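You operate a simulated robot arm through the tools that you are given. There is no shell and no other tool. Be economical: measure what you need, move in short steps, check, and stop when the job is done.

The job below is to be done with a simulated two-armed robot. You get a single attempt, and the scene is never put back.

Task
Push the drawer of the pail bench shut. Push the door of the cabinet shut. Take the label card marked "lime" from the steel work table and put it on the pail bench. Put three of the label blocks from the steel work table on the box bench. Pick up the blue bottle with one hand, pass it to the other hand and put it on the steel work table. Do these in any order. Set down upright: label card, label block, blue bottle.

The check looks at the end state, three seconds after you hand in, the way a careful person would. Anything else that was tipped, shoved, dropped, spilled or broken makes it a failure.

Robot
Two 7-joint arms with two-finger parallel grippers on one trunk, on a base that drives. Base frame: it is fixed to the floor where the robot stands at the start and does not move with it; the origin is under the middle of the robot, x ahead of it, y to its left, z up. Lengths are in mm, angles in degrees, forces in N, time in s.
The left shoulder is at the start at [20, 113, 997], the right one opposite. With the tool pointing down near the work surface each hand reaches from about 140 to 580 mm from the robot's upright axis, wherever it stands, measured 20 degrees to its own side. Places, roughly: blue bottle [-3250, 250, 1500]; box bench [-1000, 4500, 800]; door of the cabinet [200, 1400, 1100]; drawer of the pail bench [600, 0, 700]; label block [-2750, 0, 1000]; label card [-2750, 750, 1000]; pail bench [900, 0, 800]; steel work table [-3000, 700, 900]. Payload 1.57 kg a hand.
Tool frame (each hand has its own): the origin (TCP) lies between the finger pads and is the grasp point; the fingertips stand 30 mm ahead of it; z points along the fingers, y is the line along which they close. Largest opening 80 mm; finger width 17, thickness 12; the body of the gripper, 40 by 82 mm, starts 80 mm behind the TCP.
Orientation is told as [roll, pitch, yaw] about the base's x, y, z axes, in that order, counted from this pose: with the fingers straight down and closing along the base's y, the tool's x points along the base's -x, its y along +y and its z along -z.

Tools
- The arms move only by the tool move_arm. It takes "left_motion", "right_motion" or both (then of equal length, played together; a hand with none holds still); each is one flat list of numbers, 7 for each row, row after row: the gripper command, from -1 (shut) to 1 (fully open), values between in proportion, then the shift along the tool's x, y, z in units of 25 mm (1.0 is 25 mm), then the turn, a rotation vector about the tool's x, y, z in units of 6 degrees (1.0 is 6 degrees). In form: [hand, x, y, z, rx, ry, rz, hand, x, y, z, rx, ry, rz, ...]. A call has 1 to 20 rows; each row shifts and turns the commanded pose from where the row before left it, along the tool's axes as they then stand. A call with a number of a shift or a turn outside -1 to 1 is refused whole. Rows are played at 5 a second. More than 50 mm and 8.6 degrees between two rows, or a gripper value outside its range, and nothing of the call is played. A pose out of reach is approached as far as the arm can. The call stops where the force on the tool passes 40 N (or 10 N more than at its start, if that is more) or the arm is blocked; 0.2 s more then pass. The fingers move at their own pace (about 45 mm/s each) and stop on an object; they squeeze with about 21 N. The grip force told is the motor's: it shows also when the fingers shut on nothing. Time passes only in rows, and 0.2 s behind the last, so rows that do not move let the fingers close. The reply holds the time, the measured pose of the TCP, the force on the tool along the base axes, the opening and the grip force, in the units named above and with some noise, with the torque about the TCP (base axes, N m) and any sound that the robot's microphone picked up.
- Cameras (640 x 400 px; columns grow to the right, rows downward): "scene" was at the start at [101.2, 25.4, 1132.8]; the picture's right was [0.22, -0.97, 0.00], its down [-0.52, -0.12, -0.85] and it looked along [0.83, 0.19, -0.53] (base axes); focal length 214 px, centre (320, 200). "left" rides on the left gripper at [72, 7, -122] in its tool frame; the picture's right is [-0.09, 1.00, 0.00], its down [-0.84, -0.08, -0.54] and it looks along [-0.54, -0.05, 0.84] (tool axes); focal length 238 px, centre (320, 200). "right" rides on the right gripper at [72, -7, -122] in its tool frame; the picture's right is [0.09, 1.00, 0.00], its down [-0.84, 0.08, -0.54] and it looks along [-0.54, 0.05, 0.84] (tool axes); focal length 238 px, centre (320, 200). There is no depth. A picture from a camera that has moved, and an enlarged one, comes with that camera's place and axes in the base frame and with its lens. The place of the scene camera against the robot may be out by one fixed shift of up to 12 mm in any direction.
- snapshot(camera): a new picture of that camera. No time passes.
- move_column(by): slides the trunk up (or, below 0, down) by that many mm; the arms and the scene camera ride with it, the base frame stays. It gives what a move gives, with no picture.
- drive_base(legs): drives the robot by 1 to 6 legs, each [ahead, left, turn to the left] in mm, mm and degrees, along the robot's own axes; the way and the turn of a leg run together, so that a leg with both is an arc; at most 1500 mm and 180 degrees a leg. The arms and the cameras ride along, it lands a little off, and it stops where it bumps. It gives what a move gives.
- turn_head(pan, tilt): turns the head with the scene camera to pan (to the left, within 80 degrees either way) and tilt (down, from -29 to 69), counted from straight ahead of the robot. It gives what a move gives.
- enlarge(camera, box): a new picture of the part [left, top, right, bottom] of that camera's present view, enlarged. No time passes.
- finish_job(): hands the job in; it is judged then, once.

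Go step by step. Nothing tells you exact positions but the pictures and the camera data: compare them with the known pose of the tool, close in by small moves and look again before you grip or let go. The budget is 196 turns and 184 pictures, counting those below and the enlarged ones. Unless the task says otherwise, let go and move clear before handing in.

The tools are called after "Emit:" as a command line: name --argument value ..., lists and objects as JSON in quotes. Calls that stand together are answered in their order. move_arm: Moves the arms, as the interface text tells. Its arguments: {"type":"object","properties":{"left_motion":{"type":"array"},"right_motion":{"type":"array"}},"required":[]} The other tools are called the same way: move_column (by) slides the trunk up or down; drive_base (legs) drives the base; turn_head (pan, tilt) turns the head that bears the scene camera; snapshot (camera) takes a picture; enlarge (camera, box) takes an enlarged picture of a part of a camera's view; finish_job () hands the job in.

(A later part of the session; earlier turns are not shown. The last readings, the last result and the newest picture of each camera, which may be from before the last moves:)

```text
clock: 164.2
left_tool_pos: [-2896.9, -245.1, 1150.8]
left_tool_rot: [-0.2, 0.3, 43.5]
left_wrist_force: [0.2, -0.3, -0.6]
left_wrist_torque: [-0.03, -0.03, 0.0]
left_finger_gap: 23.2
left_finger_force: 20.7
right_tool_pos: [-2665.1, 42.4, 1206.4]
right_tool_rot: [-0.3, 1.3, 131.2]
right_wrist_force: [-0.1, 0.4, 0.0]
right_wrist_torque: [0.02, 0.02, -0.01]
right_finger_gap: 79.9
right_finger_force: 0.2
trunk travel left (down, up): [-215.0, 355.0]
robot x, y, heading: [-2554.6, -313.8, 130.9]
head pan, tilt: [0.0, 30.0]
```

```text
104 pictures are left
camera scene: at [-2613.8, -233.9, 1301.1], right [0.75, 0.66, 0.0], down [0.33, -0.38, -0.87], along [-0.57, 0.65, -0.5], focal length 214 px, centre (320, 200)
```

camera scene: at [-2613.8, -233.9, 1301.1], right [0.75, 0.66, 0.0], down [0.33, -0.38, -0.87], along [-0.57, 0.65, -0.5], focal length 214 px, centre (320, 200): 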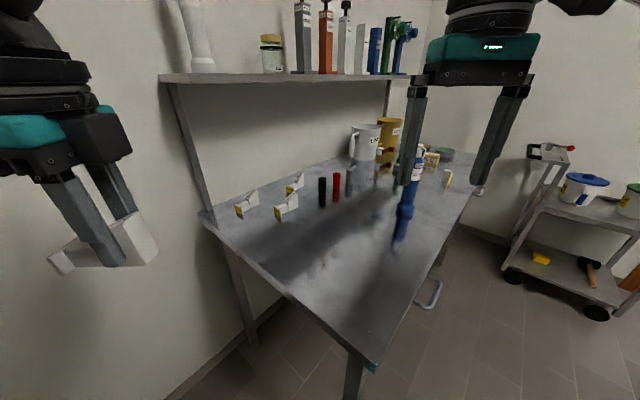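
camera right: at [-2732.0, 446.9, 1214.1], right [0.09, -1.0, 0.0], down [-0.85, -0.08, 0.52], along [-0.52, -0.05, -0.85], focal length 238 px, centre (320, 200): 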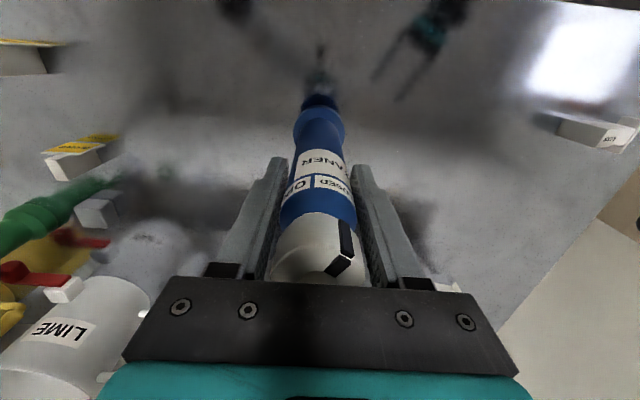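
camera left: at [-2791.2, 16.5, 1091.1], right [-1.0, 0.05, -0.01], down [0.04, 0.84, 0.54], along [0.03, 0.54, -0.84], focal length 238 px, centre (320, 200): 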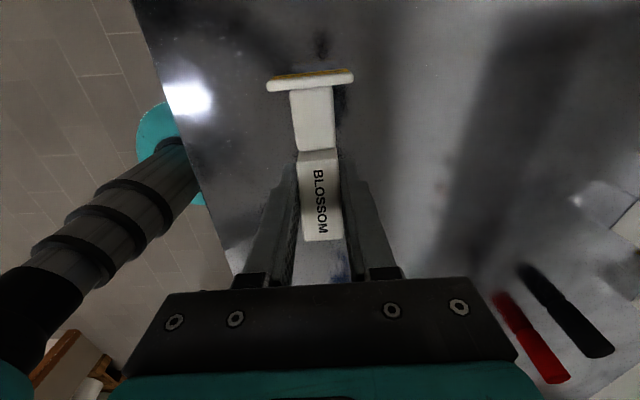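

Passage is clear. Continuing along the table's left end.

Emit:
drive_base --legs '[[61, 200, 0], [185, 76, 0]]'

Emit:
snapshot --camera "scene"

Emit:
snapshot --camera "right"

```text
clock: 167.0
left_tool_pos: [-3245.7, -249.0, 1154.7]
left_tool_rot: [-0.4, 0.5, 44.6]
left_wrist_force: [-0.7, -0.2, -0.8]
left_wrist_torque: [0.01, 0.0, -0.01]
left_finger_gap: 23.4
left_finger_force: 21.0
right_tool_pos: [-3010.4, 42.6, 1208.9]
right_tool_rot: [0.4, 0.8, 131.4]
right_wrist_force: [-0.3, 0.7, -0.1]
right_wrist_torque: [-0.02, 0.02, 0.0]
right_finger_gap: 80.2
right_finger_force: 0.2
trunk travel left (down, up): [-215.0, 355.0]
robot x, y, heading: [-2913.0, -314.0, 131.5]
head pan, tilt: [0.0, 30.0]
stopped in leg 2: the robot was blocked; the commanded pose is now the measured one
```

```text
103 pictures are left
camera scene: at [-2957.3, -234.3, 1302.2], right [0.75, 0.66, -0.01], down [0.32, -0.38, -0.87], along [-0.58, 0.65, -0.49], focal length 214 px, centre (320, 200)
```

scene: 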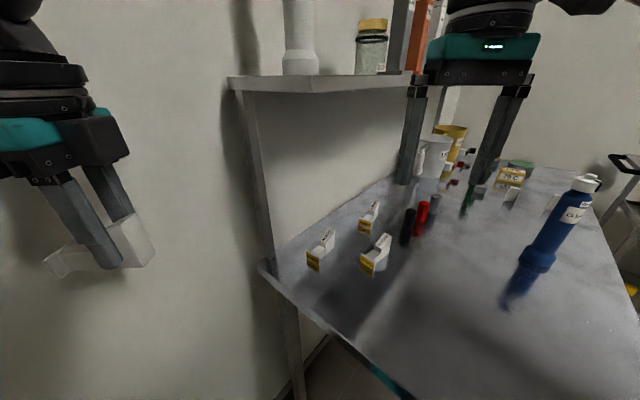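

```text
102 pictures are left
camera right: at [-2958.6, -5.9, 1329.8], right [-0.69, -0.73, 0.01], down [-0.61, 0.58, 0.53], along [-0.39, 0.36, -0.85], focal length 238 px, centre (320, 200)
```

right: 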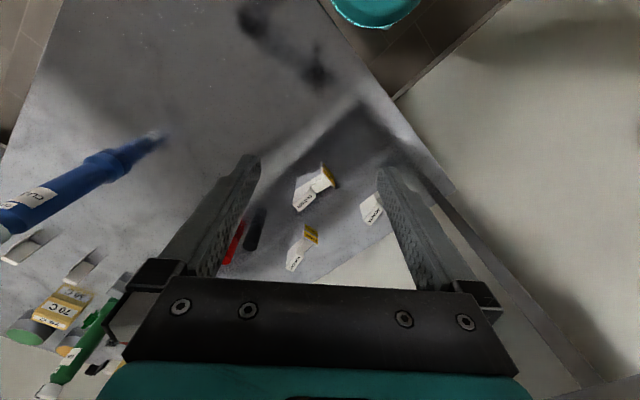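

The base bumped something at (−2913,−314). I'll ease back 20 mm and look down to see what it was.

Emit:
drive_base --legs '[[-20, 0, 0]]'

Emit:
turn_head --pan 0 --tilt 69

Emit:
snapshot --camera "scene"

Emit:
turn_head --pan 70 --tilt 45

Emit:
snapshot --camera "scene"

```text
clock: 167.8
left_tool_pos: [-3245.5, -264.0, 1150.4]
left_tool_rot: [-1.0, 0.1, 44.6]
left_wrist_force: [-1.3, -0.4, 0.2]
left_wrist_torque: [0.01, -0.03, 0.03]
left_finger_gap: 23.6
left_finger_force: 21.2
right_tool_pos: [-3010.1, 27.4, 1206.6]
right_tool_rot: [0.0, 1.2, 131.2]
right_wrist_force: [-0.1, 0.6, -0.1]
right_wrist_torque: [0.02, 0.03, 0.01]
right_finger_gap: 80.1
right_finger_force: 0.1
trunk travel left (down, up): [-215.0, 355.0]
robot x, y, heading: [-2899.4, -328.6, 131.2]
head pan, tilt: [0.0, 30.0]
```

```text
clock: 168.9
left_tool_pos: [-3243.3, -264.1, 1149.3]
left_tool_rot: [-1.0, 0.1, 44.6]
left_wrist_force: [-0.3, -0.4, -0.1]
left_wrist_torque: [0.01, 0.03, -0.03]
left_finger_gap: 23.6
left_finger_force: 21.3
right_tool_pos: [-3009.3, 28.7, 1206.6]
right_tool_rot: [0.0, 1.0, 131.3]
right_wrist_force: [0.3, 0.6, 0.4]
right_wrist_torque: [-0.03, 0.01, 0.03]
right_finger_gap: 80.2
right_finger_force: 0.1
trunk travel left (down, up): [-215.0, 355.0]
robot x, y, heading: [-2899.1, -328.6, 131.1]
head pan, tilt: [0.0, 68.8]
```

```text
101 pictures are left
camera scene: at [-2935.1, -275.8, 1249.8], right [0.75, 0.66, 0.0], down [0.61, -0.7, -0.37], along [-0.24, 0.27, -0.93], focal length 214 px, centre (320, 200)
```

scene: 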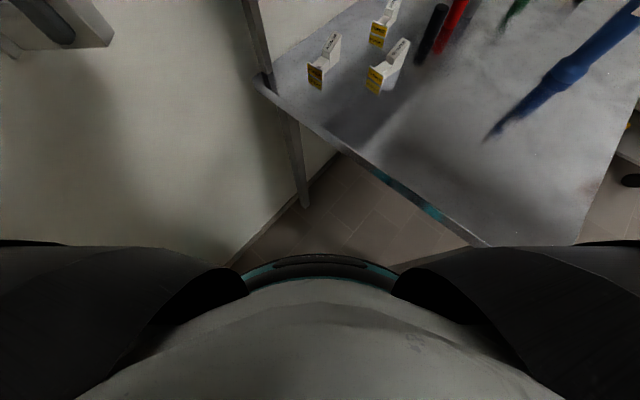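

```text
clock: 170.3
left_tool_pos: [-3244.2, -264.3, 1150.0]
left_tool_rot: [-1.0, 0.0, 44.6]
left_wrist_force: [-0.2, 0.0, -0.2]
left_wrist_torque: [0.01, -0.02, -0.04]
left_finger_gap: 23.6
left_finger_force: 21.0
right_tool_pos: [-3011.3, 26.9, 1207.2]
right_tool_rot: [0.0, 1.1, 131.3]
right_wrist_force: [0.1, 0.6, -0.6]
right_wrist_torque: [0.01, 0.02, -0.02]
right_finger_gap: 80.1
right_finger_force: 0.0
trunk travel left (down, up): [-215.0, 355.0]
robot x, y, heading: [-2899.3, -329.6, 131.3]
head pan, tilt: [70.0, 45.0]
```

```text
100 pictures are left
camera scene: at [-2974.0, -347.4, 1278.6], right [-0.36, 0.93, 0.0], down [0.66, 0.26, -0.71], along [-0.66, -0.25, -0.71], focal length 214 px, centre (320, 200)
```

scene: 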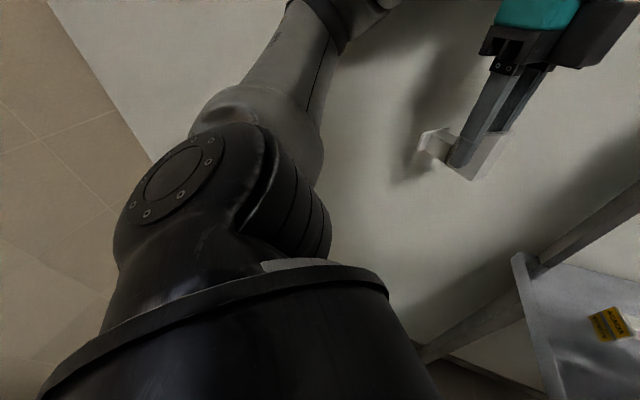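

The back wall is at x≈−3385, so my left elbow probably brushed the wall. I'll shift slightly away from the wall toward the table and rotate the right hand to close along x.

Emit:
drive_base --legs '[[22, -36, 0]]'

Emit:
move_arm --right_motion '[1, 0, 0, 0, 0, 0, 0.98, 1, 0, 0, 0, 0, 0, 0.98, 1, 0, 0, 0, 0, 0, 0.98, 1, 0, 0, 0, 0, 0, 0.98, 1, 0, 0, 0, 0, 0, 0.98, 1, 0, 0, 0, 0, 0, 0.98, 1, 0, 0, 0, 0, 0, 0.98]'

Emit:
snapshot --camera "right"

```text
clock: 171.2
left_tool_pos: [-3235.4, -222.4, 1148.2]
left_tool_rot: [-1.1, 0.0, 44.6]
left_wrist_force: [0.1, -0.2, -0.7]
left_wrist_torque: [-0.02, 0.02, 0.02]
left_finger_gap: 23.4
left_finger_force: 20.6
right_tool_pos: [-3000.4, 68.0, 1208.1]
right_tool_rot: [-0.2, 1.3, 131.3]
right_wrist_force: [-0.2, 0.8, 0.7]
right_wrist_torque: [-0.05, 0.01, 0.01]
right_finger_gap: 80.3
right_finger_force: 0.0
trunk travel left (down, up): [-215.0, 355.0]
robot x, y, heading: [-2888.0, -294.1, 131.4]
head pan, tilt: [70.0, 45.0]
```

```text
clock: 172.8
left_tool_pos: [-3236.2, -223.3, 1149.1]
left_tool_rot: [-1.1, -0.1, 44.7]
left_wrist_force: [0.7, 0.4, -0.4]
left_wrist_torque: [0.04, 0.0, -0.02]
left_finger_gap: 23.4
left_finger_force: 20.8
right_tool_pos: [-3001.1, 67.3, 1207.4]
right_tool_rot: [-0.8, 0.9, 90.1]
right_wrist_force: [-1.0, -0.2, -0.5]
right_wrist_torque: [-0.01, 0.0, 0.03]
right_finger_gap: 80.0
right_finger_force: 0.1
trunk travel left (down, up): [-215.0, 355.0]
robot x, y, heading: [-2890.3, -288.2, 131.0]
head pan, tilt: [70.0, 45.0]
```

```text
99 pictures are left
camera right: at [-2996.3, -3.0, 1328.5], right [-1.0, -0.09, -0.01], down [-0.09, 0.84, 0.53], along [-0.04, 0.53, -0.85], focal length 238 px, centre (320, 200)
```

right: 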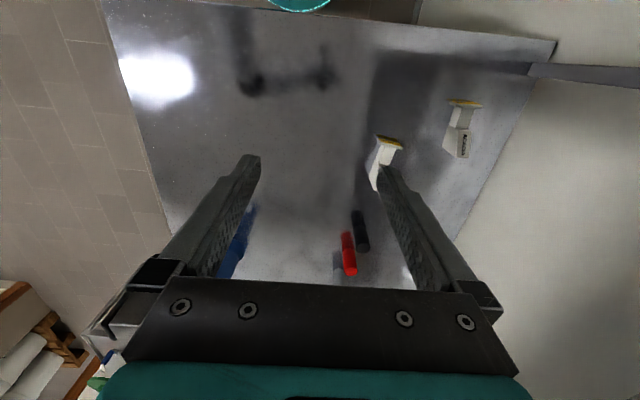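

Emit:
move_arm --right_motion '[1, -0.4, 0.4, 1, 0, 0, 0, 1, -0.4, 0.4, 1, 0, 0, 0, 1, -0.8, 0.8, 0.8, 0, 0, 0, 1, -0.8, 0.8, 0.8, 0, 0, 0, 1, -0.8, 0.8, 0.8, 0, 0, 0, 1, -0.8, 0.8, 0.8, 0, 0, 0, 1, -0.5, 0.8, 0.5, 0, 0, 0]'

Emit:
snapshot --camera "right"

Emit:
turn_head --pan -10 --tilt 35

Emit:
snapshot --camera "scene"

```text
clock: 174.4
left_tool_pos: [-3236.9, -223.7, 1147.6]
left_tool_rot: [-1.1, -0.1, 44.6]
left_wrist_force: [0.4, 0.5, 0.2]
left_wrist_torque: [0.02, 0.01, -0.01]
left_finger_gap: 23.2
left_finger_force: 20.6
right_tool_pos: [-3120.2, 176.3, 1059.3]
right_tool_rot: [-0.9, 0.8, 90.2]
right_wrist_force: [0.8, 0.9, 0.1]
right_wrist_torque: [-0.01, 0.0, -0.03]
right_finger_gap: 80.0
right_finger_force: 0.0
trunk travel left (down, up): [-215.0, 355.0]
robot x, y, heading: [-2886.0, -290.5, 131.0]
head pan, tilt: [70.0, 45.0]
```

```text
98 pictures are left
camera right: at [-3115.4, 106.3, 1181.3], right [-1.0, -0.1, -0.01], down [-0.09, 0.84, 0.53], along [-0.04, 0.53, -0.85], focal length 238 px, centre (320, 200)
```

right: 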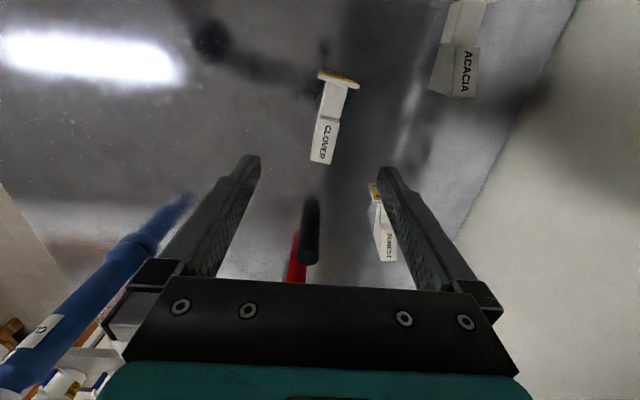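

```text
clock: 175.9
left_tool_pos: [-3235.7, -223.9, 1148.2]
left_tool_rot: [-1.1, 0.0, 44.6]
left_wrist_force: [0.5, -0.4, -0.4]
left_wrist_torque: [0.0, 0.02, 0.01]
left_finger_gap: 23.5
left_finger_force: 21.1
right_tool_pos: [-3119.8, 175.9, 1059.6]
right_tool_rot: [-0.9, 0.9, 90.2]
right_wrist_force: [-0.5, -0.8, -0.8]
right_wrist_torque: [-0.01, -0.02, 0.01]
right_finger_gap: 80.0
right_finger_force: 0.1
trunk travel left (down, up): [-215.0, 355.0]
robot x, y, heading: [-2886.3, -287.4, 130.9]
head pan, tilt: [-10.0, 35.0]
```

```text
97 pictures are left
camera scene: at [-2935.0, -202.0, 1293.3], right [0.85, 0.52, 0.0], down [0.3, -0.49, -0.82], along [-0.42, 0.7, -0.57], focal length 214 px, centre (320, 200)
```

scene: 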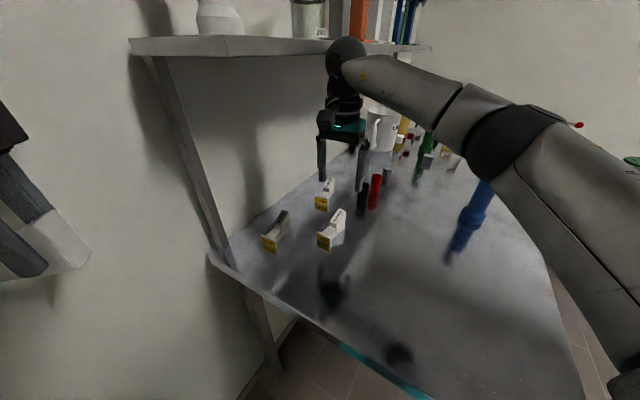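

Block "CLOVER" (B) is nearly under the hand, rotated ~6°. Aligning and lowering.

Emit:
move_arm --right_motion '[1, -0.32, 0.28, 0.5, 0, 0, 0.55, 1, 0, 0, 0.8, 0, 0, 0.55, 1, 0, 0, 0.9, 0, 0, 0, 1, 0, 0, 0.9, 0, 0, 0]'

Emit:
snapshot --camera "right"

```text
clock: 176.9
left_tool_pos: [-3236.4, -223.1, 1149.2]
left_tool_rot: [-1.1, -0.1, 44.5]
left_wrist_force: [0.4, 0.4, -0.1]
left_wrist_torque: [-0.02, -0.04, 0.01]
left_finger_gap: 23.3
left_finger_force: 21.0
right_tool_pos: [-3124.6, 184.8, 982.7]
right_tool_rot: [-1.0, 0.8, 83.5]
right_wrist_force: [0.9, -0.1, -1.2]
right_wrist_torque: [0.04, 0.0, -0.02]
right_finger_gap: 79.7
right_finger_force: 0.1
trunk travel left (down, up): [-215.0, 355.0]
robot x, y, heading: [-2888.2, -290.2, 131.3]
head pan, tilt: [-10.0, 35.0]
```

```text
96 pictures are left
camera right: at [-3128.3, 114.1, 1103.6], right [-1.0, 0.02, -0.02], down [0.01, 0.85, 0.53], along [0.02, 0.53, -0.85], focal length 238 px, centre (320, 200)
```

right: 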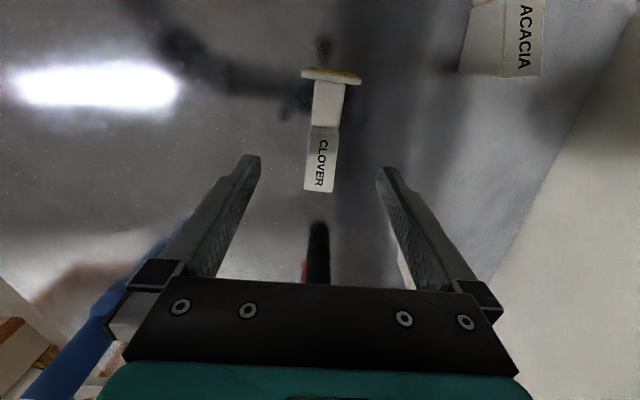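

Emit:
move_arm --right_motion '[1, 0, 0, 0.8, 0, 0, 0.6, 1, 0, 0, 0.8, 0, 0, 0, 1, 0, 0, 0.7, 0, 0, 0, 1, 0, 0, 0.2, 0, 0, 0]'

Emit:
snapshot --camera "right"

Emit:
enlarge --camera "scene" --box '[220, 100, 420, 280]'

```text
clock: 177.9
left_tool_pos: [-3235.8, -223.9, 1149.2]
left_tool_rot: [-1.1, 0.0, 44.5]
left_wrist_force: [-0.7, -0.3, 0.1]
left_wrist_torque: [0.0, 0.02, -0.02]
left_finger_gap: 23.4
left_finger_force: 21.2
right_tool_pos: [-3123.9, 182.9, 919.2]
right_tool_rot: [-1.1, 0.6, 79.9]
right_wrist_force: [0.1, 0.0, -0.1]
right_wrist_torque: [-0.02, 0.0, 0.03]
right_finger_gap: 80.3
right_finger_force: 0.0
trunk travel left (down, up): [-215.0, 355.0]
robot x, y, heading: [-2887.5, -288.0, 131.6]
head pan, tilt: [-10.0, 35.0]
```

```text
95 pictures are left
camera right: at [-3132.5, 113.0, 1040.5], right [-1.0, 0.08, -0.02], down [0.06, 0.85, 0.53], along [0.06, 0.53, -0.85], focal length 238 px, centre (320, 200)
```

right: 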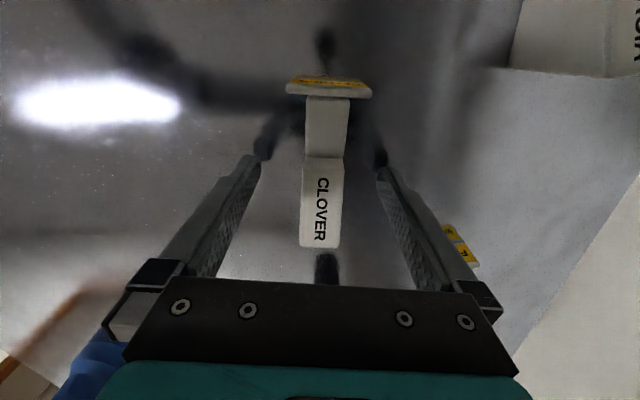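

```text
2.22 times, centred on (320, 190) of scene
camera zoom: at [-2934.9, -201.9, 1293.3], right [0.86, 0.52, 0.0], down [0.3, -0.49, -0.82], along [-0.42, 0.7, -0.57], focal length 477 px, centre (320, 222)
```

zoom: 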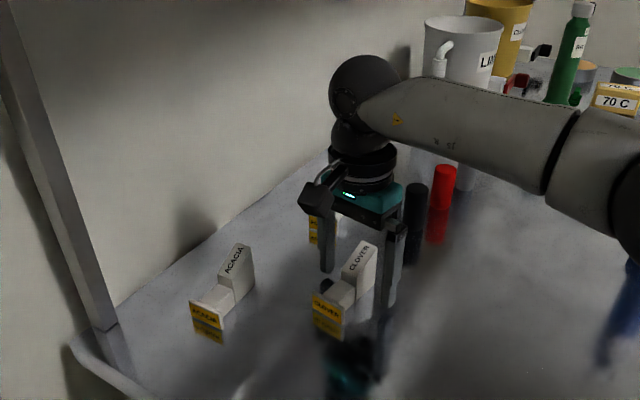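

Emit:
move_arm --right_motion '[-1, 0, 0, 0, 0, 0, 0, -1, 0, 0, 0, 0, 0, 0, -1, 0, 0, 0, 0, 0, 0, -1, 0, 0, 0, 0, 0, 0, -1, 0, 0, 0, 0, 0, 0, -1, 0, 0, -0.4, 0, 0, 0, -1, 0, 0, -0.8, 0, 0, 0, -1, 0, 0, -0.8, 0, 0, 0]'

Emit:
snapshot --camera "right"

```text
clock: 179.7
left_tool_pos: [-3237.7, -223.9, 1148.4]
left_tool_rot: [-1.0, -0.2, 44.6]
left_wrist_force: [-1.3, 0.2, -0.8]
left_wrist_torque: [0.03, 0.01, -0.01]
left_finger_gap: 23.4
left_finger_force: 20.9
right_tool_pos: [-3123.6, 182.9, 969.6]
right_tool_rot: [-1.1, 0.7, 79.9]
right_wrist_force: [0.1, -0.4, -0.1]
right_wrist_torque: [0.03, -0.03, -0.01]
right_finger_gap: 23.3
right_finger_force: 20.9
trunk travel left (down, up): [-215.0, 355.0]
robot x, y, heading: [-2889.6, -290.7, 131.1]
head pan, tilt: [-10.0, 35.0]
```

```text
93 pictures are left
camera right: at [-3132.2, 113.3, 1091.3], right [-1.0, 0.08, -0.02], down [0.06, 0.85, 0.53], along [0.06, 0.53, -0.85], focal length 238 px, centre (320, 200)
```

right: 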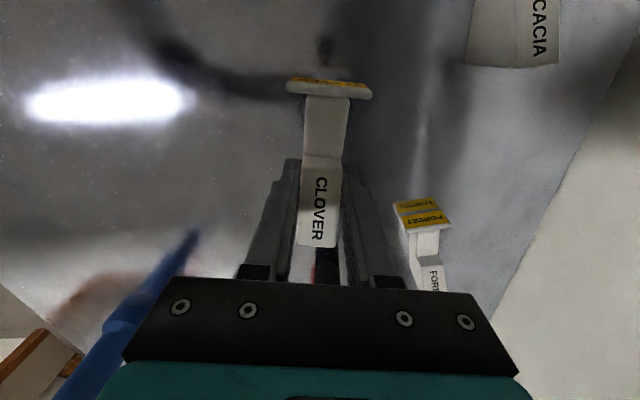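

Both blocks are held. Lift, retract the right hand and drive back out of the corner.

Emit:
move_arm --right_motion '[-1, 0, 0, -1, 0, 0, 0, -1, 0, 0, -1, 0, 0, 0, -1, 0.51, -0.73, -0.8, 0, 0, 0, -1, 0.51, -0.73, -0.8, 0, 0, 0, -1, 0.51, -0.73, -0.8, 0, 0, 0, -1, 0.51, -0.73, -0.8, 0, 0, 0, -1, 0.51, -0.73, -0.8, 0, 0, 0, -1, 0.51, -0.73, -0.5, 0, 0, 0, -1, 0.51, -0.73, 0, 0, 0, 0]'

Emit:
drive_base --legs '[[-167, -40, 0], [-64, -196, 0], [-82, -339, 0], [209, -446, 0]]'

Emit:
snapshot --camera "scene"

```text
clock: 181.7
left_tool_pos: [-3236.6, -223.4, 1149.0]
left_tool_rot: [-1.1, 0.0, 44.6]
left_wrist_force: [-0.5, 0.8, -1.1]
left_wrist_torque: [0.03, -0.04, 0.06]
left_finger_gap: 23.5
left_finger_force: 20.8
right_tool_pos: [-3016.0, 77.9, 1133.4]
right_tool_rot: [-1.1, 0.7, 80.0]
right_wrist_force: [0.1, -0.1, 0.3]
right_wrist_torque: [0.01, -0.04, -0.03]
right_finger_gap: 23.2
right_finger_force: 20.8
trunk travel left (down, up): [-215.0, 355.0]
robot x, y, heading: [-2891.2, -290.2, 131.1]
head pan, tilt: [-10.0, 35.0]
```

```text
clock: 188.8
left_tool_pos: [-2396.3, 370.4, 1147.9]
left_tool_rot: [-1.1, 0.0, 45.3]
left_wrist_force: [-0.2, 0.4, -0.1]
left_wrist_torque: [0.01, 0.01, -0.02]
left_finger_gap: 23.3
left_finger_force: 21.1
right_tool_pos: [-2182.6, 673.2, 1133.2]
right_tool_rot: [-1.0, 0.8, 80.5]
right_wrist_force: [0.9, -0.4, -0.1]
right_wrist_torque: [0.03, -0.02, 0.0]
right_finger_gap: 23.1
right_finger_force: 21.3
trunk travel left (down, up): [-215.0, 355.0]
robot x, y, heading: [-2047.7, 305.6, 131.8]
head pan, tilt: [-10.0, 35.0]
```

```text
92 pictures are left
camera scene: at [-2096.7, 395.7, 1293.3], right [0.85, 0.53, 0.0], down [0.3, -0.49, -0.82], along [-0.43, 0.7, -0.57], focal length 214 px, centre (320, 200)
```

scene: 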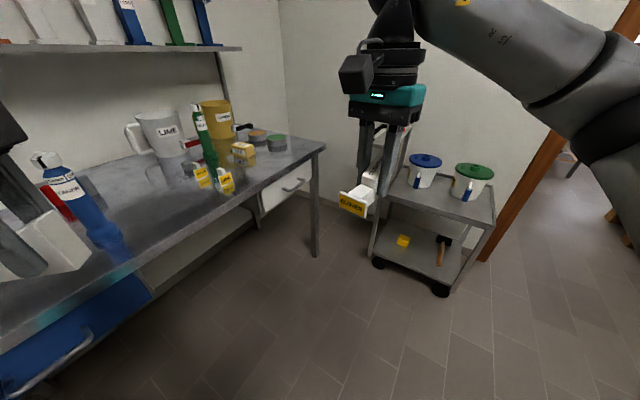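

Exit went well. Turning to face the doorway (heading 90°) and moving in front of it.

Emit:
drive_base --legs '[[0, 0, -41.8], [500, -990, 0]]'

Emit:
turn_head --pan 0 --tilt 25

Emit:
snapshot --camera "scene"

Emit:
turn_head --pan 75 --tilt 40

Emit:
snapshot --camera "scene"

```text
clock: 196.4
left_tool_pos: [-1298.9, 1093.8, 1148.7]
left_tool_rot: [-1.2, 0.0, 4.0]
left_wrist_force: [0.0, -0.7, -0.1]
left_wrist_torque: [0.02, 0.0, 0.0]
left_finger_gap: 23.2
left_finger_force: 21.0
right_tool_pos: [-935.5, 1180.4, 1134.3]
right_tool_rot: [-1.1, 0.8, 39.4]
right_wrist_force: [0.0, 0.4, -0.4]
right_wrist_torque: [0.01, -0.02, -0.01]
right_finger_gap: 23.4
right_finger_force: 20.8
trunk travel left (down, up): [-215.0, 355.0]
robot x, y, heading: [-1077.2, 813.8, 90.7]
head pan, tilt: [-10.0, 35.0]
```

```text
clock: 197.1
left_tool_pos: [-1299.1, 1093.9, 1148.7]
left_tool_rot: [-1.1, -0.1, 3.9]
left_wrist_force: [0.5, 0.6, -1.5]
left_wrist_torque: [0.02, -0.03, -0.01]
left_finger_gap: 23.4
left_finger_force: 21.2
right_tool_pos: [-936.6, 1180.5, 1134.4]
right_tool_rot: [-1.2, 0.7, 39.4]
right_wrist_force: [-0.6, -0.4, -0.2]
right_wrist_torque: [0.01, 0.01, -0.02]
right_finger_gap: 23.1
right_finger_force: 20.6
trunk travel left (down, up): [-215.0, 355.0]
robot x, y, heading: [-1074.6, 814.9, 90.5]
head pan, tilt: [0.0, 25.0]
```

```text
91 pictures are left
camera scene: at [-1073.1, 923.6, 1309.0], right [1.0, 0.01, 0.0], down [0.0, -0.42, -0.91], along [-0.01, 0.91, -0.42], focal length 214 px, centre (320, 200)
```

scene: 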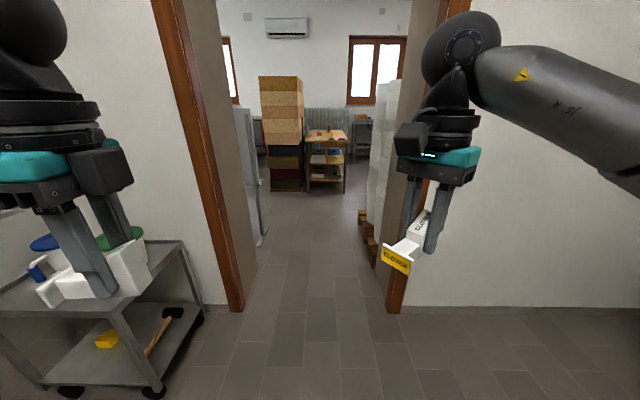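

```text
clock: 198.6
left_tool_pos: [-1298.9, 1094.0, 1148.6]
left_tool_rot: [-1.2, -0.1, 4.0]
left_wrist_force: [0.7, 0.4, 0.1]
left_wrist_torque: [0.02, 0.0, 0.0]
left_finger_gap: 23.2
left_finger_force: 20.8
right_tool_pos: [-936.4, 1181.2, 1134.1]
right_tool_rot: [-1.0, 0.7, 39.4]
right_wrist_force: [-1.0, -0.2, -0.4]
right_wrist_torque: [0.03, 0.0, 0.01]
right_finger_gap: 23.4
right_finger_force: 21.1
trunk travel left (down, up): [-215.0, 355.0]
robot x, y, heading: [-1077.4, 815.2, 90.9]
head pan, tilt: [75.0, 40.0]
```

```text
90 pictures are left
camera scene: at [-1154.5, 852.6, 1285.7], right [0.25, 0.97, 0.0], down [0.62, -0.16, -0.77], along [-0.74, 0.19, -0.64], focal length 214 px, centre (320, 200)
```

scene: 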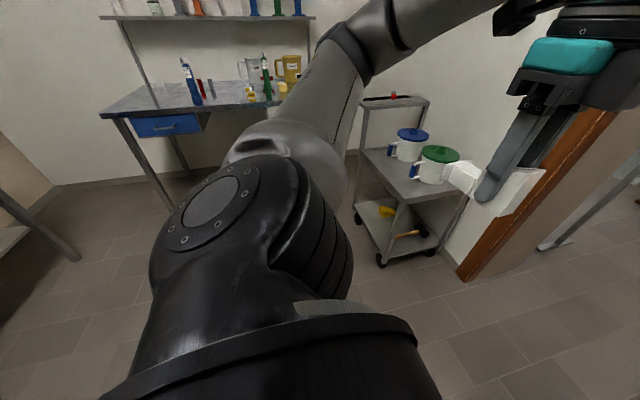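

Doorway spans x≈−1620…−635; with elbows out I'm nearly as wide, so I'll pass it sideways, facing +x (depth ~700 mm). Turn and line up first.

Emit:
drive_base --legs '[[0, 0, -90.8], [-150, 400, 0]]'

Emit:
turn_head --pan 80 --tilt 30

Emit:
snapshot --camera "scene"

```text
clock: 205.1
left_tool_pos: [-922.2, 1427.2, 1149.2]
left_tool_rot: [-1.1, 0.0, -89.0]
left_wrist_force: [-0.1, 0.6, -0.5]
left_wrist_torque: [-0.02, 0.01, -0.02]
left_finger_gap: 23.2
left_finger_force: 21.1
right_tool_pos: [-853.3, 1062.0, 1134.0]
right_tool_rot: [-1.1, 0.6, -53.7]
right_wrist_force: [0.4, -1.0, -0.2]
right_wrist_torque: [-0.02, -0.01, 0.01]
right_finger_gap: 23.5
right_finger_force: 20.9
trunk travel left (down, up): [-215.0, 355.0]
robot x, y, heading: [-1207.4, 1215.8, -2.3]
head pan, tilt: [75.0, 40.0]
```

```text
clock: 205.8
left_tool_pos: [-920.7, 1427.0, 1148.4]
left_tool_rot: [-1.1, 0.0, -89.0]
left_wrist_force: [0.2, 0.5, -0.5]
left_wrist_torque: [-0.06, 0.0, -0.01]
left_finger_gap: 23.3
left_finger_force: 20.7
right_tool_pos: [-854.2, 1061.5, 1134.3]
right_tool_rot: [-1.1, 0.6, -53.6]
right_wrist_force: [0.4, -0.9, -1.1]
right_wrist_torque: [-0.04, 0.04, 0.0]
right_finger_gap: 23.3
right_finger_force: 21.3
trunk travel left (down, up): [-215.0, 355.0]
robot x, y, heading: [-1209.3, 1220.5, -2.4]
head pan, tilt: [80.0, 30.0]
```

```text
89 pictures are left
camera scene: at [-1176.7, 1313.0, 1301.0], right [0.98, -0.21, 0.0], down [-0.11, -0.49, -0.87], along [0.19, 0.85, -0.5], focal length 214 px, centre (320, 200)
```

scene: 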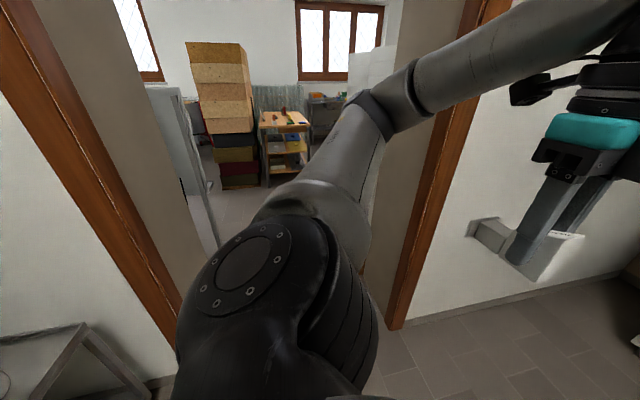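

Clear on both sides. Correct heading and drive sideways through the doorway.

Emit:
drive_base --legs '[[0, 0, 2.3], [0, 1400, 0], [0, 600, 0]]'

Emit:
drive_base --legs '[[0, 0, 90]]'

Emit:
turn_head --pan 0 --tilt 25

Emit:
snapshot --camera "scene"

```text
clock: 216.3
left_tool_pos: [-934.1, 3453.7, 1149.3]
left_tool_rot: [-1.1, -0.2, -86.6]
left_wrist_force: [0.2, -0.4, -0.8]
left_wrist_torque: [0.01, 0.04, 0.02]
left_finger_gap: 23.3
left_finger_force: 20.7
right_tool_pos: [-851.0, 3091.4, 1133.6]
right_tool_rot: [-1.1, 0.5, -51.3]
right_wrist_force: [0.3, 0.1, 0.2]
right_wrist_torque: [0.02, -0.01, 0.0]
right_finger_gap: 23.4
right_finger_force: 20.6
trunk travel left (down, up): [-215.0, 355.0]
robot x, y, heading: [-1212.2, 3233.6, 0.3]
head pan, tilt: [80.0, 30.0]
```

```text
clock: 220.5
left_tool_pos: [-1431.2, 3515.5, 1148.3]
left_tool_rot: [-1.0, 0.0, 2.9]
left_wrist_force: [0.9, 0.0, -1.3]
left_wrist_torque: [-0.02, -0.05, 0.0]
left_finger_gap: 23.3
left_finger_force: 21.3
right_tool_pos: [-1066.7, 3596.0, 1134.0]
right_tool_rot: [-1.1, 0.8, 38.3]
right_wrist_force: [0.5, -1.2, -1.0]
right_wrist_torque: [0.0, -0.01, 0.0]
right_finger_gap: 23.4
right_finger_force: 20.7
trunk travel left (down, up): [-215.0, 355.0]
robot x, y, heading: [-1209.3, 3230.9, 89.6]
head pan, tilt: [80.0, 30.0]
```

```text
clock: 222.0
left_tool_pos: [-1431.3, 3516.9, 1147.3]
left_tool_rot: [-1.0, -0.1, 2.9]
left_wrist_force: [-0.6, -0.1, 0.4]
left_wrist_torque: [0.0, 0.0, 0.02]
left_finger_gap: 23.2
left_finger_force: 21.2
right_tool_pos: [-1067.9, 3595.9, 1134.3]
right_tool_rot: [-1.1, 0.7, 38.3]
right_wrist_force: [0.7, 0.3, -0.2]
right_wrist_torque: [0.0, 0.03, 0.02]
right_finger_gap: 23.3
right_finger_force: 21.0
trunk travel left (down, up): [-215.0, 355.0]
robot x, y, heading: [-1217.1, 3235.3, 89.3]
head pan, tilt: [0.0, 25.0]
```

```text
88 pictures are left
camera scene: at [-1209.3, 3341.7, 1309.0], right [1.0, -0.01, 0.0], down [0.0, -0.42, -0.91], along [0.01, 0.91, -0.42], focal length 214 px, centre (320, 200)
```

scene: 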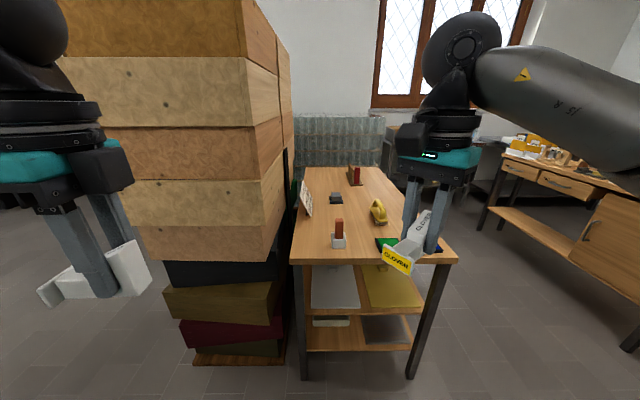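

The box bench is ahead: top z≈800, front edge y≈3950, with a few small tools on it. I'll approach to x≈−1000 and look down for free places.

Emit:
drive_base --legs '[[350, -200, 0.7]]'

Emit:
turn_head --pan 0 --tilt 45

Emit:
snapshot --camera "scene"

Emit:
snapshot --camera "right"

```text
clock: 224.5
left_tool_pos: [-1229.8, 3865.3, 1148.8]
left_tool_rot: [-1.1, 0.0, 3.9]
left_wrist_force: [0.1, -0.4, -1.0]
left_wrist_torque: [0.01, 0.05, 0.0]
left_finger_gap: 23.3
left_finger_force: 21.1
right_tool_pos: [-868.0, 3951.1, 1133.9]
right_tool_rot: [-1.1, 0.7, 39.3]
right_wrist_force: [-0.8, -0.5, -0.5]
right_wrist_torque: [-0.01, 0.0, 0.02]
right_finger_gap: 23.3
right_finger_force: 21.4
trunk travel left (down, up): [-215.0, 355.0]
robot x, y, heading: [-1008.2, 3587.3, 90.6]
head pan, tilt: [0.0, 25.0]
```

```text
clock: 225.4
left_tool_pos: [-1229.0, 3865.1, 1148.6]
left_tool_rot: [-1.1, -0.1, 4.0]
left_wrist_force: [-0.2, -0.3, -0.9]
left_wrist_torque: [0.01, -0.01, -0.01]
left_finger_gap: 23.5
left_finger_force: 20.8
right_tool_pos: [-868.8, 3949.9, 1134.1]
right_tool_rot: [-1.1, 0.7, 39.3]
right_wrist_force: [-0.1, 0.3, -0.6]
right_wrist_torque: [-0.04, 0.01, 0.01]
right_finger_gap: 23.6
right_finger_force: 21.4
trunk travel left (down, up): [-215.0, 355.0]
robot x, y, heading: [-1006.5, 3586.0, 90.5]
head pan, tilt: [0.0, 45.0]
```

```text
87 pictures are left
camera scene: at [-1004.7, 3683.1, 1278.5], right [1.0, 0.01, 0.0], down [0.01, -0.71, -0.71], along [-0.01, 0.71, -0.71], focal length 214 px, centre (320, 200)
```

scene: 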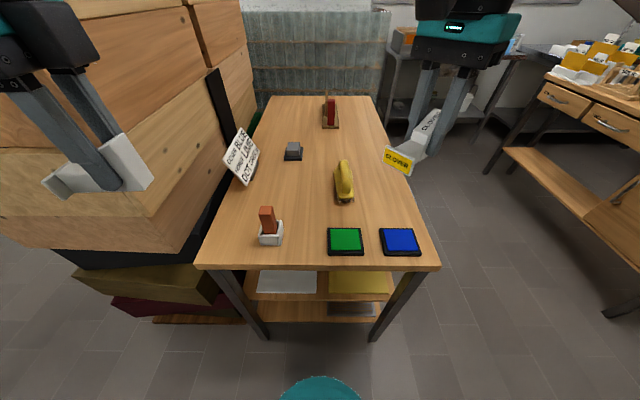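

```text
86 pictures are left
camera right: at [-919.2, 3901.6, 1255.7], right [-0.7, 0.71, -0.02], down [0.6, 0.6, 0.53], along [0.39, 0.36, -0.85], focal length 238 px, centre (320, 200)
```

right: 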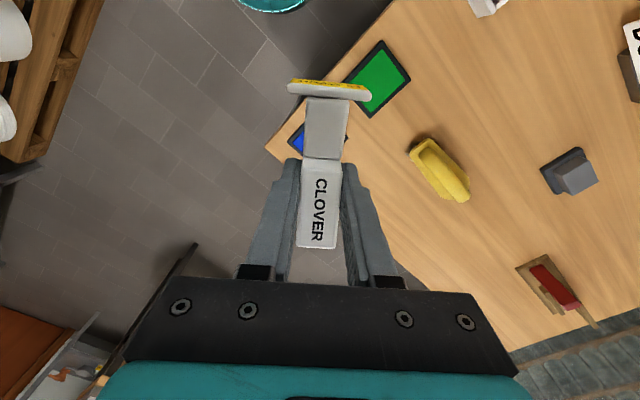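

Free spots: right of the tape dispenser (~(−790,4160)) and centre (~(−1080,4150)). Bench top ≈785. Moving in, lowering the trunk by 150, and bringing the right hand over its spot.

Emit:
drive_base --legs '[[92, -6, 0]]'

Emit:
move_column --by -150

Emit:
move_arm --right_motion '[-1, -0.87, 0.3, 0, 0, 0, 0, -1, -0.87, 0.3, 0, 0, 0, 0, -1, -0.87, 0.3, 0, 0, 0, 0, -1, -0.87, 0.3, 0, 0, 0, 0, -1, -0.87, 0.3, 0, 0, 0, 0, -1, -0.87, 0.3, 0, 0, 0, 0]'

Emit:
snapshot --camera "scene"

Emit:
snapshot --camera "right"

```text
clock: 226.5
left_tool_pos: [-1225.5, 3957.3, 1148.7]
left_tool_rot: [-1.2, -0.1, 4.0]
left_wrist_force: [0.3, -0.5, -0.4]
left_wrist_torque: [-0.01, -0.04, 0.01]
left_finger_gap: 23.6
left_finger_force: 21.0
right_tool_pos: [-862.4, 4041.9, 1134.3]
right_tool_rot: [-1.1, 0.7, 39.5]
right_wrist_force: [-0.1, 0.3, -1.6]
right_wrist_torque: [-0.06, 0.02, 0.01]
right_finger_gap: 23.6
right_finger_force: 21.1
trunk travel left (down, up): [-215.0, 355.0]
robot x, y, heading: [-999.7, 3677.2, 90.4]
head pan, tilt: [0.0, 45.0]
```

```text
clock: 228.2
left_tool_pos: [-1224.3, 3956.4, 998.4]
left_tool_rot: [-1.1, 0.0, 4.0]
left_wrist_force: [-0.1, 0.0, -0.9]
left_wrist_torque: [-0.01, -0.03, -0.01]
left_finger_gap: 23.3
left_finger_force: 20.9
right_tool_pos: [-864.0, 4041.1, 983.9]
right_tool_rot: [-1.0, 0.7, 39.4]
right_wrist_force: [-0.3, 0.8, -0.5]
right_wrist_torque: [0.01, -0.01, -0.03]
right_finger_gap: 23.4
right_finger_force: 20.6
trunk travel left (down, up): [-65.0, 505.0]
robot x, y, heading: [-1001.7, 3673.8, 90.8]
head pan, tilt: [0.0, 45.0]
```

```text
clock: 229.6
left_tool_pos: [-1224.9, 3955.3, 999.6]
left_tool_rot: [-1.1, -0.1, 4.0]
left_wrist_force: [0.3, -0.3, -0.9]
left_wrist_torque: [-0.01, 0.02, 0.01]
left_finger_gap: 23.6
left_finger_force: 21.0
right_tool_pos: [-789.7, 4158.7, 983.3]
right_tool_rot: [-1.1, 0.8, 39.4]
right_wrist_force: [0.7, 0.0, -0.6]
right_wrist_torque: [-0.02, 0.0, -0.01]
right_finger_gap: 23.6
right_finger_force: 21.0
trunk travel left (down, up): [-65.0, 505.0]
robot x, y, heading: [-999.0, 3675.5, 90.8]
head pan, tilt: [0.0, 45.0]
```

```text
85 pictures are left
camera scene: at [-999.7, 3774.2, 1128.4], right [1.0, 0.01, 0.0], down [0.01, -0.71, -0.71], along [-0.01, 0.71, -0.71], focal length 214 px, centre (320, 200)
```

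scene: 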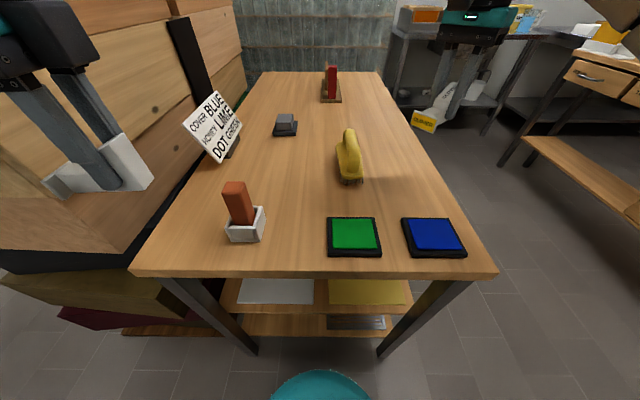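

```text
84 pictures are left
camera right: at [-840.7, 4110.5, 1103.7], right [-0.7, 0.71, -0.02], down [0.6, 0.6, 0.53], along [0.39, 0.36, -0.85], focal length 238 px, centre (320, 200)
```

right: 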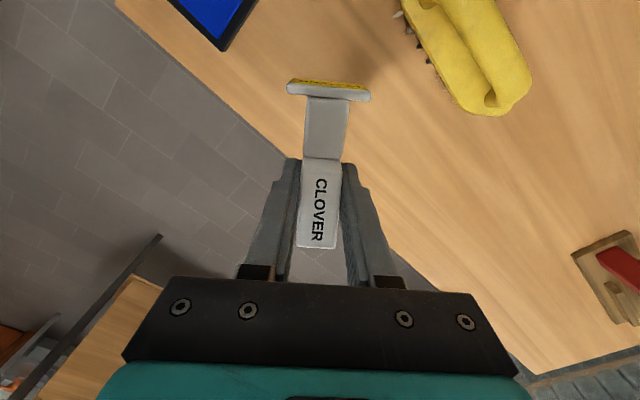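

Emit:
move_arm --right_motion '[-1, 0.46, 0.38, 0.6, 0, 0, 0, -1, 0, 0, 0.9, 0, 0, 0, -1, 0, 0, 0.9, 0, 0, 0, -1, 0, 0, 0.9, 0, 0, 0, -1, 0, 0, 0.9, 0, 0, 0, -1, 0, 0, 0.9, 0, 0, 0, -1, 0, 0, 0.4, 0, 0, 0]'

Emit:
enlarge --camera "scene" --box '[330, 20, 530, 180]'

Emit:
snapshot --camera "right"

```text
clock: 231.2
left_tool_pos: [-1224.5, 3955.0, 998.9]
left_tool_rot: [-1.0, 0.0, 4.0]
left_wrist_force: [0.3, -0.8, -1.1]
left_wrist_torque: [0.0, 0.02, 0.02]
left_finger_gap: 23.6
left_finger_force: 20.5
right_tool_pos: [-805.4, 4155.1, 845.5]
right_tool_rot: [-1.0, 0.7, 39.5]
right_wrist_force: [-0.6, -0.7, -0.7]
right_wrist_torque: [-0.01, 0.01, 0.01]
right_finger_gap: 23.5
right_finger_force: 21.5
trunk travel left (down, up): [-65.0, 505.0]
robot x, y, heading: [-1003.3, 3674.9, 90.5]
head pan, tilt: [0.0, 45.0]
```

```text
2.50 times, centred on (430, 100) of scene
camera zoom: at [-999.6, 3774.2, 1128.5], right [1.0, 0.01, 0.0], down [0.01, -0.71, -0.71], along [-0.01, 0.71, -0.71], focal length 536 px, centre (45, 450)
```

zoom: 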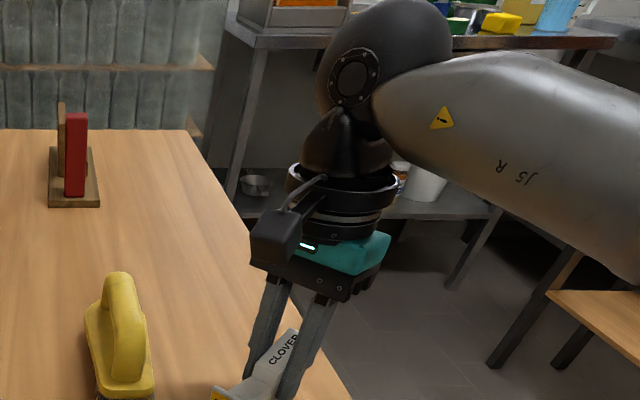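

```text
82 pictures are left
camera right: at [-857.0, 4106.9, 966.0], right [-0.7, 0.71, -0.02], down [0.6, 0.6, 0.53], along [0.39, 0.36, -0.85], focal length 238 px, centre (320, 200)
```

right: 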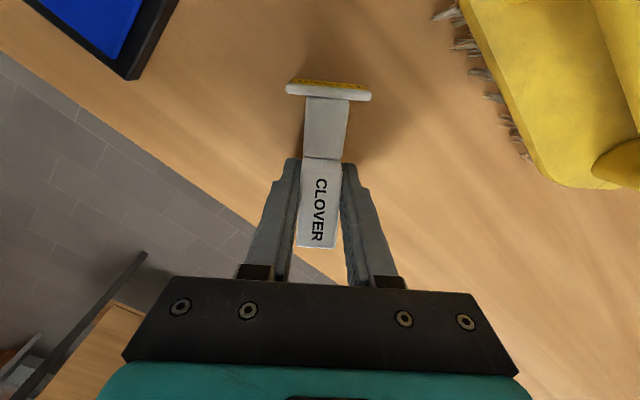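

Over the spot with margin to edge and brush. Descending gently to contact.

Emit:
move_arm --right_motion '[-1, 0, 0, 0.2, 0, 0, 0, -1, 0, 0, 0.2, 0, 0, 0, -1, 0, 0, 0.12, 0, 0, 0, -1, 0, 0, 0.1, 0, 0, 0]'

Emit:
enlarge --camera "scene" --box '[380, 120, 500, 210]'

```text
clock: 232.2
left_tool_pos: [-1225.1, 3954.4, 999.5]
left_tool_rot: [-1.0, -0.2, 4.0]
left_wrist_force: [0.1, 0.0, -0.2]
left_wrist_torque: [0.01, -0.04, 0.01]
left_finger_gap: 23.2
left_finger_force: 21.4
right_tool_pos: [-804.4, 4155.2, 830.4]
right_tool_rot: [-0.7, 0.6, 39.4]
right_wrist_force: [0.3, 0.7, 18.0]
right_wrist_torque: [0.22, 0.18, -0.01]
right_finger_gap: 23.9
right_finger_force: 21.4
trunk travel left (down, up): [-65.0, 505.0]
robot x, y, heading: [-1001.7, 3677.5, 90.6]
head pan, tilt: [0.0, 45.0]
```

```text
4.44 times, centred on (440, 165) of scene
camera zoom: at [-1000.2, 3773.0, 1128.7], right [1.0, 0.01, 0.0], down [0.01, -0.71, -0.71], along [-0.01, 0.71, -0.71], focal length 953 px, centre (-213, 356)
```

zoom: 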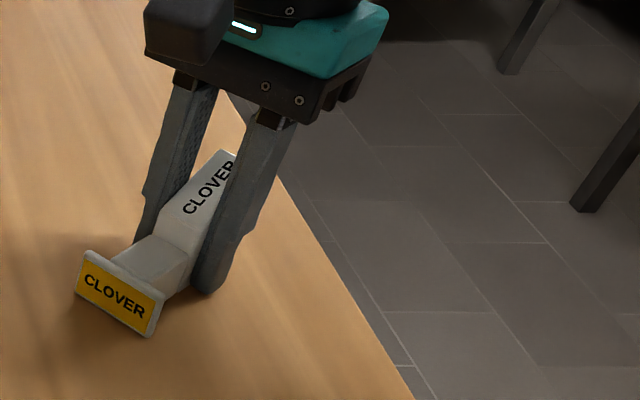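

Contact made. Easing up slightly, opening, and lifting away.

Emit:
move_arm --right_motion '[-1, 0, 0, -0.05, 0, 0, 0, 0.1, 0, 0, 0, 0, 0, 0, 0.3, 0, 0, 0, 0, 0, 0, 0.3, 0, 0, 0, 0, 0, 0, 0.3, 0, 0, -0.4, 0, 0, 0, 0.3, 0, 0, -0.8, 0, 0, 0, 0.3, 0, 0, -0.9, 0, 0, 0, 0.3, 0, 0, -0.9, 0, 0, 0, 0.3, 0, 0, -0.9, 0, 0, 0, 0.3, 0, 0, -0.9, 0, 0, 0]'

Emit:
enlarge --camera "scene" --box '[380, 120, 500, 210]'

```text
clock: 234.4
left_tool_pos: [-1224.9, 3956.3, 999.0]
left_tool_rot: [-1.1, 0.1, 4.1]
left_wrist_force: [-0.4, -0.3, -0.8]
left_wrist_torque: [0.03, 0.01, -0.01]
left_finger_gap: 23.5
left_finger_force: 20.7
right_tool_pos: [-803.5, 4157.5, 951.1]
right_tool_rot: [-1.1, 0.6, 39.3]
right_wrist_force: [0.1, 0.3, 0.5]
right_wrist_torque: [0.0, 0.03, 0.0]
right_finger_gap: 52.0
right_finger_force: 0.0
trunk travel left (down, up): [-65.0, 505.0]
robot x, y, heading: [-1003.3, 3675.6, 91.0]
head pan, tilt: [0.0, 45.0]
```

```text
4.44 times, centred on (440, 165) of scene
camera zoom: at [-999.7, 3774.1, 1128.5], right [1.0, 0.01, 0.0], down [0.01, -0.71, -0.71], along [-0.01, 0.71, -0.71], focal length 953 px, centre (-213, 356)
```

zoom: 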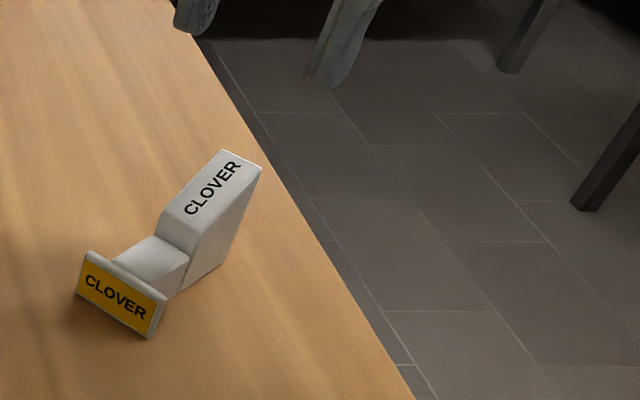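

CLOVER stands well. Now bring the left block over (−1080,4200).

Emit:
move_arm --left_motion '[-1, -0.59, 0.85, 0, 0, 0, 0, -1, -0.59, 0.85, 0, 0, 0, 0, -1, -0.59, 0.85, 0, 0, 0, 0, -1, -0.59, 0.85, 0, 0, 0, 0, -1, -0.59, 0.85, 0, 0, 0, 0, -1, -0.59, 0.85, 0, 0, 0, 0, -1, -0.59, 0.85, 0, 0, 0, 0, -1, -0.59, 0.85, 0, 0, 0, 0, -1, -0.59, 0.85, 0, 0, 0, 0, -1, -0.59, 0.85, 0, 0, 0, 0, -1, -0.59, 0.85, 0, 0, 0, 0]'

Emit:
snapshot --camera "scene"

Emit:
snapshot --camera "left"

```text
clock: 236.8
left_tool_pos: [-1078.4, 4196.4, 996.2]
left_tool_rot: [-1.1, 0.1, 3.9]
left_wrist_force: [-0.1, -0.4, -0.2]
left_wrist_torque: [0.0, -0.01, 0.04]
left_finger_gap: 23.3
left_finger_force: 21.2
right_tool_pos: [-803.8, 4157.5, 949.4]
right_tool_rot: [-1.1, 0.7, 39.3]
right_wrist_force: [0.1, -1.0, -0.3]
right_wrist_torque: [0.03, 0.04, 0.0]
right_finger_gap: 51.7
right_finger_force: 0.3
trunk travel left (down, up): [-65.0, 505.0]
robot x, y, heading: [-1004.3, 3677.5, 90.7]
head pan, tilt: [0.0, 45.0]
```

```text
79 pictures are left
camera scene: at [-999.3, 3774.2, 1128.5], right [1.0, 0.01, 0.0], down [0.01, -0.71, -0.71], along [-0.01, 0.71, -0.71], focal length 214 px, centre (320, 200)
```

scene: 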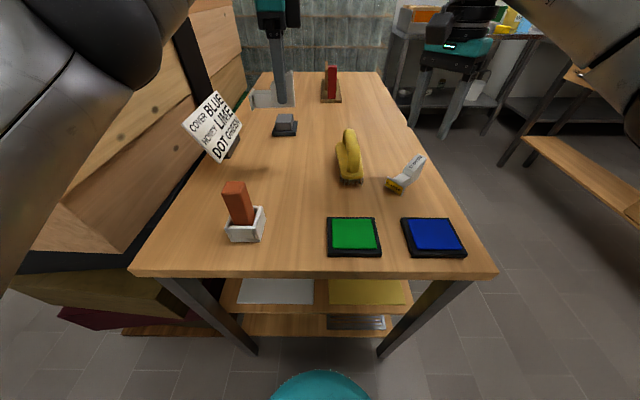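

```text
78 pictures are left
camera left: at [-1150.3, 4201.8, 1115.2], right [0.02, 1.0, -0.02], down [0.84, -0.01, 0.54], along [0.54, -0.03, -0.84], focal length 238 px, centre (320, 200)
```

left: 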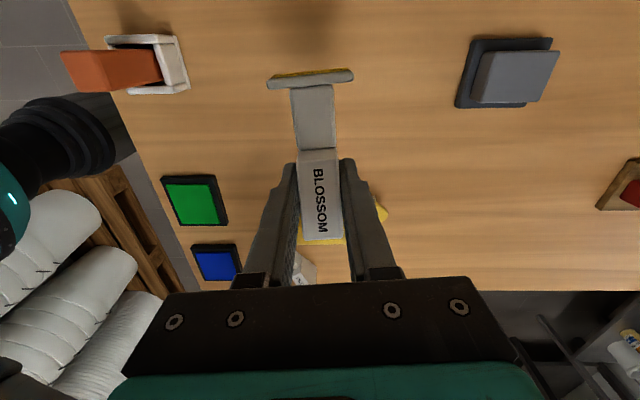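

Clear below. Lowering to just above the bench.

Emit:
move_arm --left_motion '[-1, 0, 0, 0.9, 0, 0, 0, -1, 0, 0, 0.9, 0, 0, 0, -1, 0, 0, 0.9, 0, 0, 0, -1, 0, 0, 0.9, 0, 0, 0, -1, 0, 0, 0.9, 0, 0, 0, -1, 0, 0, 0.9, 0, 0, 0, -1, 0, 0, 0.8, 0, 0, 0, -1, 0, 0, 0.16, 0, 0, 0]'

Emit:
enlarge --camera "scene" --box '[230, 80, 350, 180]'

```text
clock: 238.6
left_tool_pos: [-1077.9, 4196.3, 839.2]
left_tool_rot: [-0.6, -0.2, 4.0]
left_wrist_force: [-1.9, -2.2, 17.8]
left_wrist_torque: [0.12, 0.01, 0.05]
left_finger_gap: 23.9
left_finger_force: 21.0
right_tool_pos: [-803.8, 4156.6, 950.7]
right_tool_rot: [-1.1, 0.6, 39.4]
right_wrist_force: [0.3, 1.0, 0.1]
right_wrist_torque: [0.01, 0.0, 0.01]
right_finger_gap: 52.0
right_finger_force: 0.1
trunk travel left (down, up): [-65.0, 505.0]
robot x, y, heading: [-1004.6, 3676.1, 90.6]
head pan, tilt: [0.0, 45.0]
```

```text
4.00 times, centred on (290, 130) of scene
camera zoom: at [-999.8, 3772.8, 1128.8], right [1.0, 0.01, 0.0], down [0.01, -0.71, -0.71], along [-0.01, 0.71, -0.71], focal length 858 px, centre (440, 480)
```

zoom: 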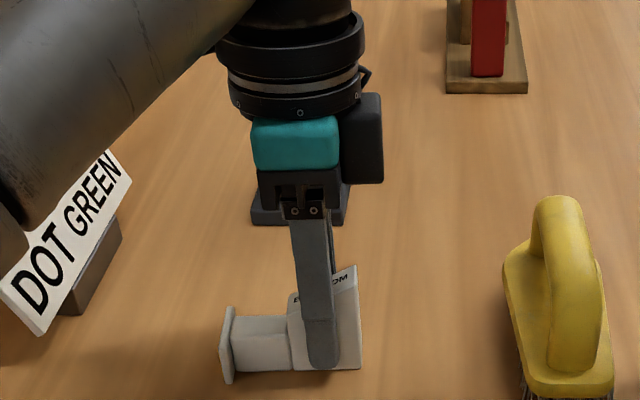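

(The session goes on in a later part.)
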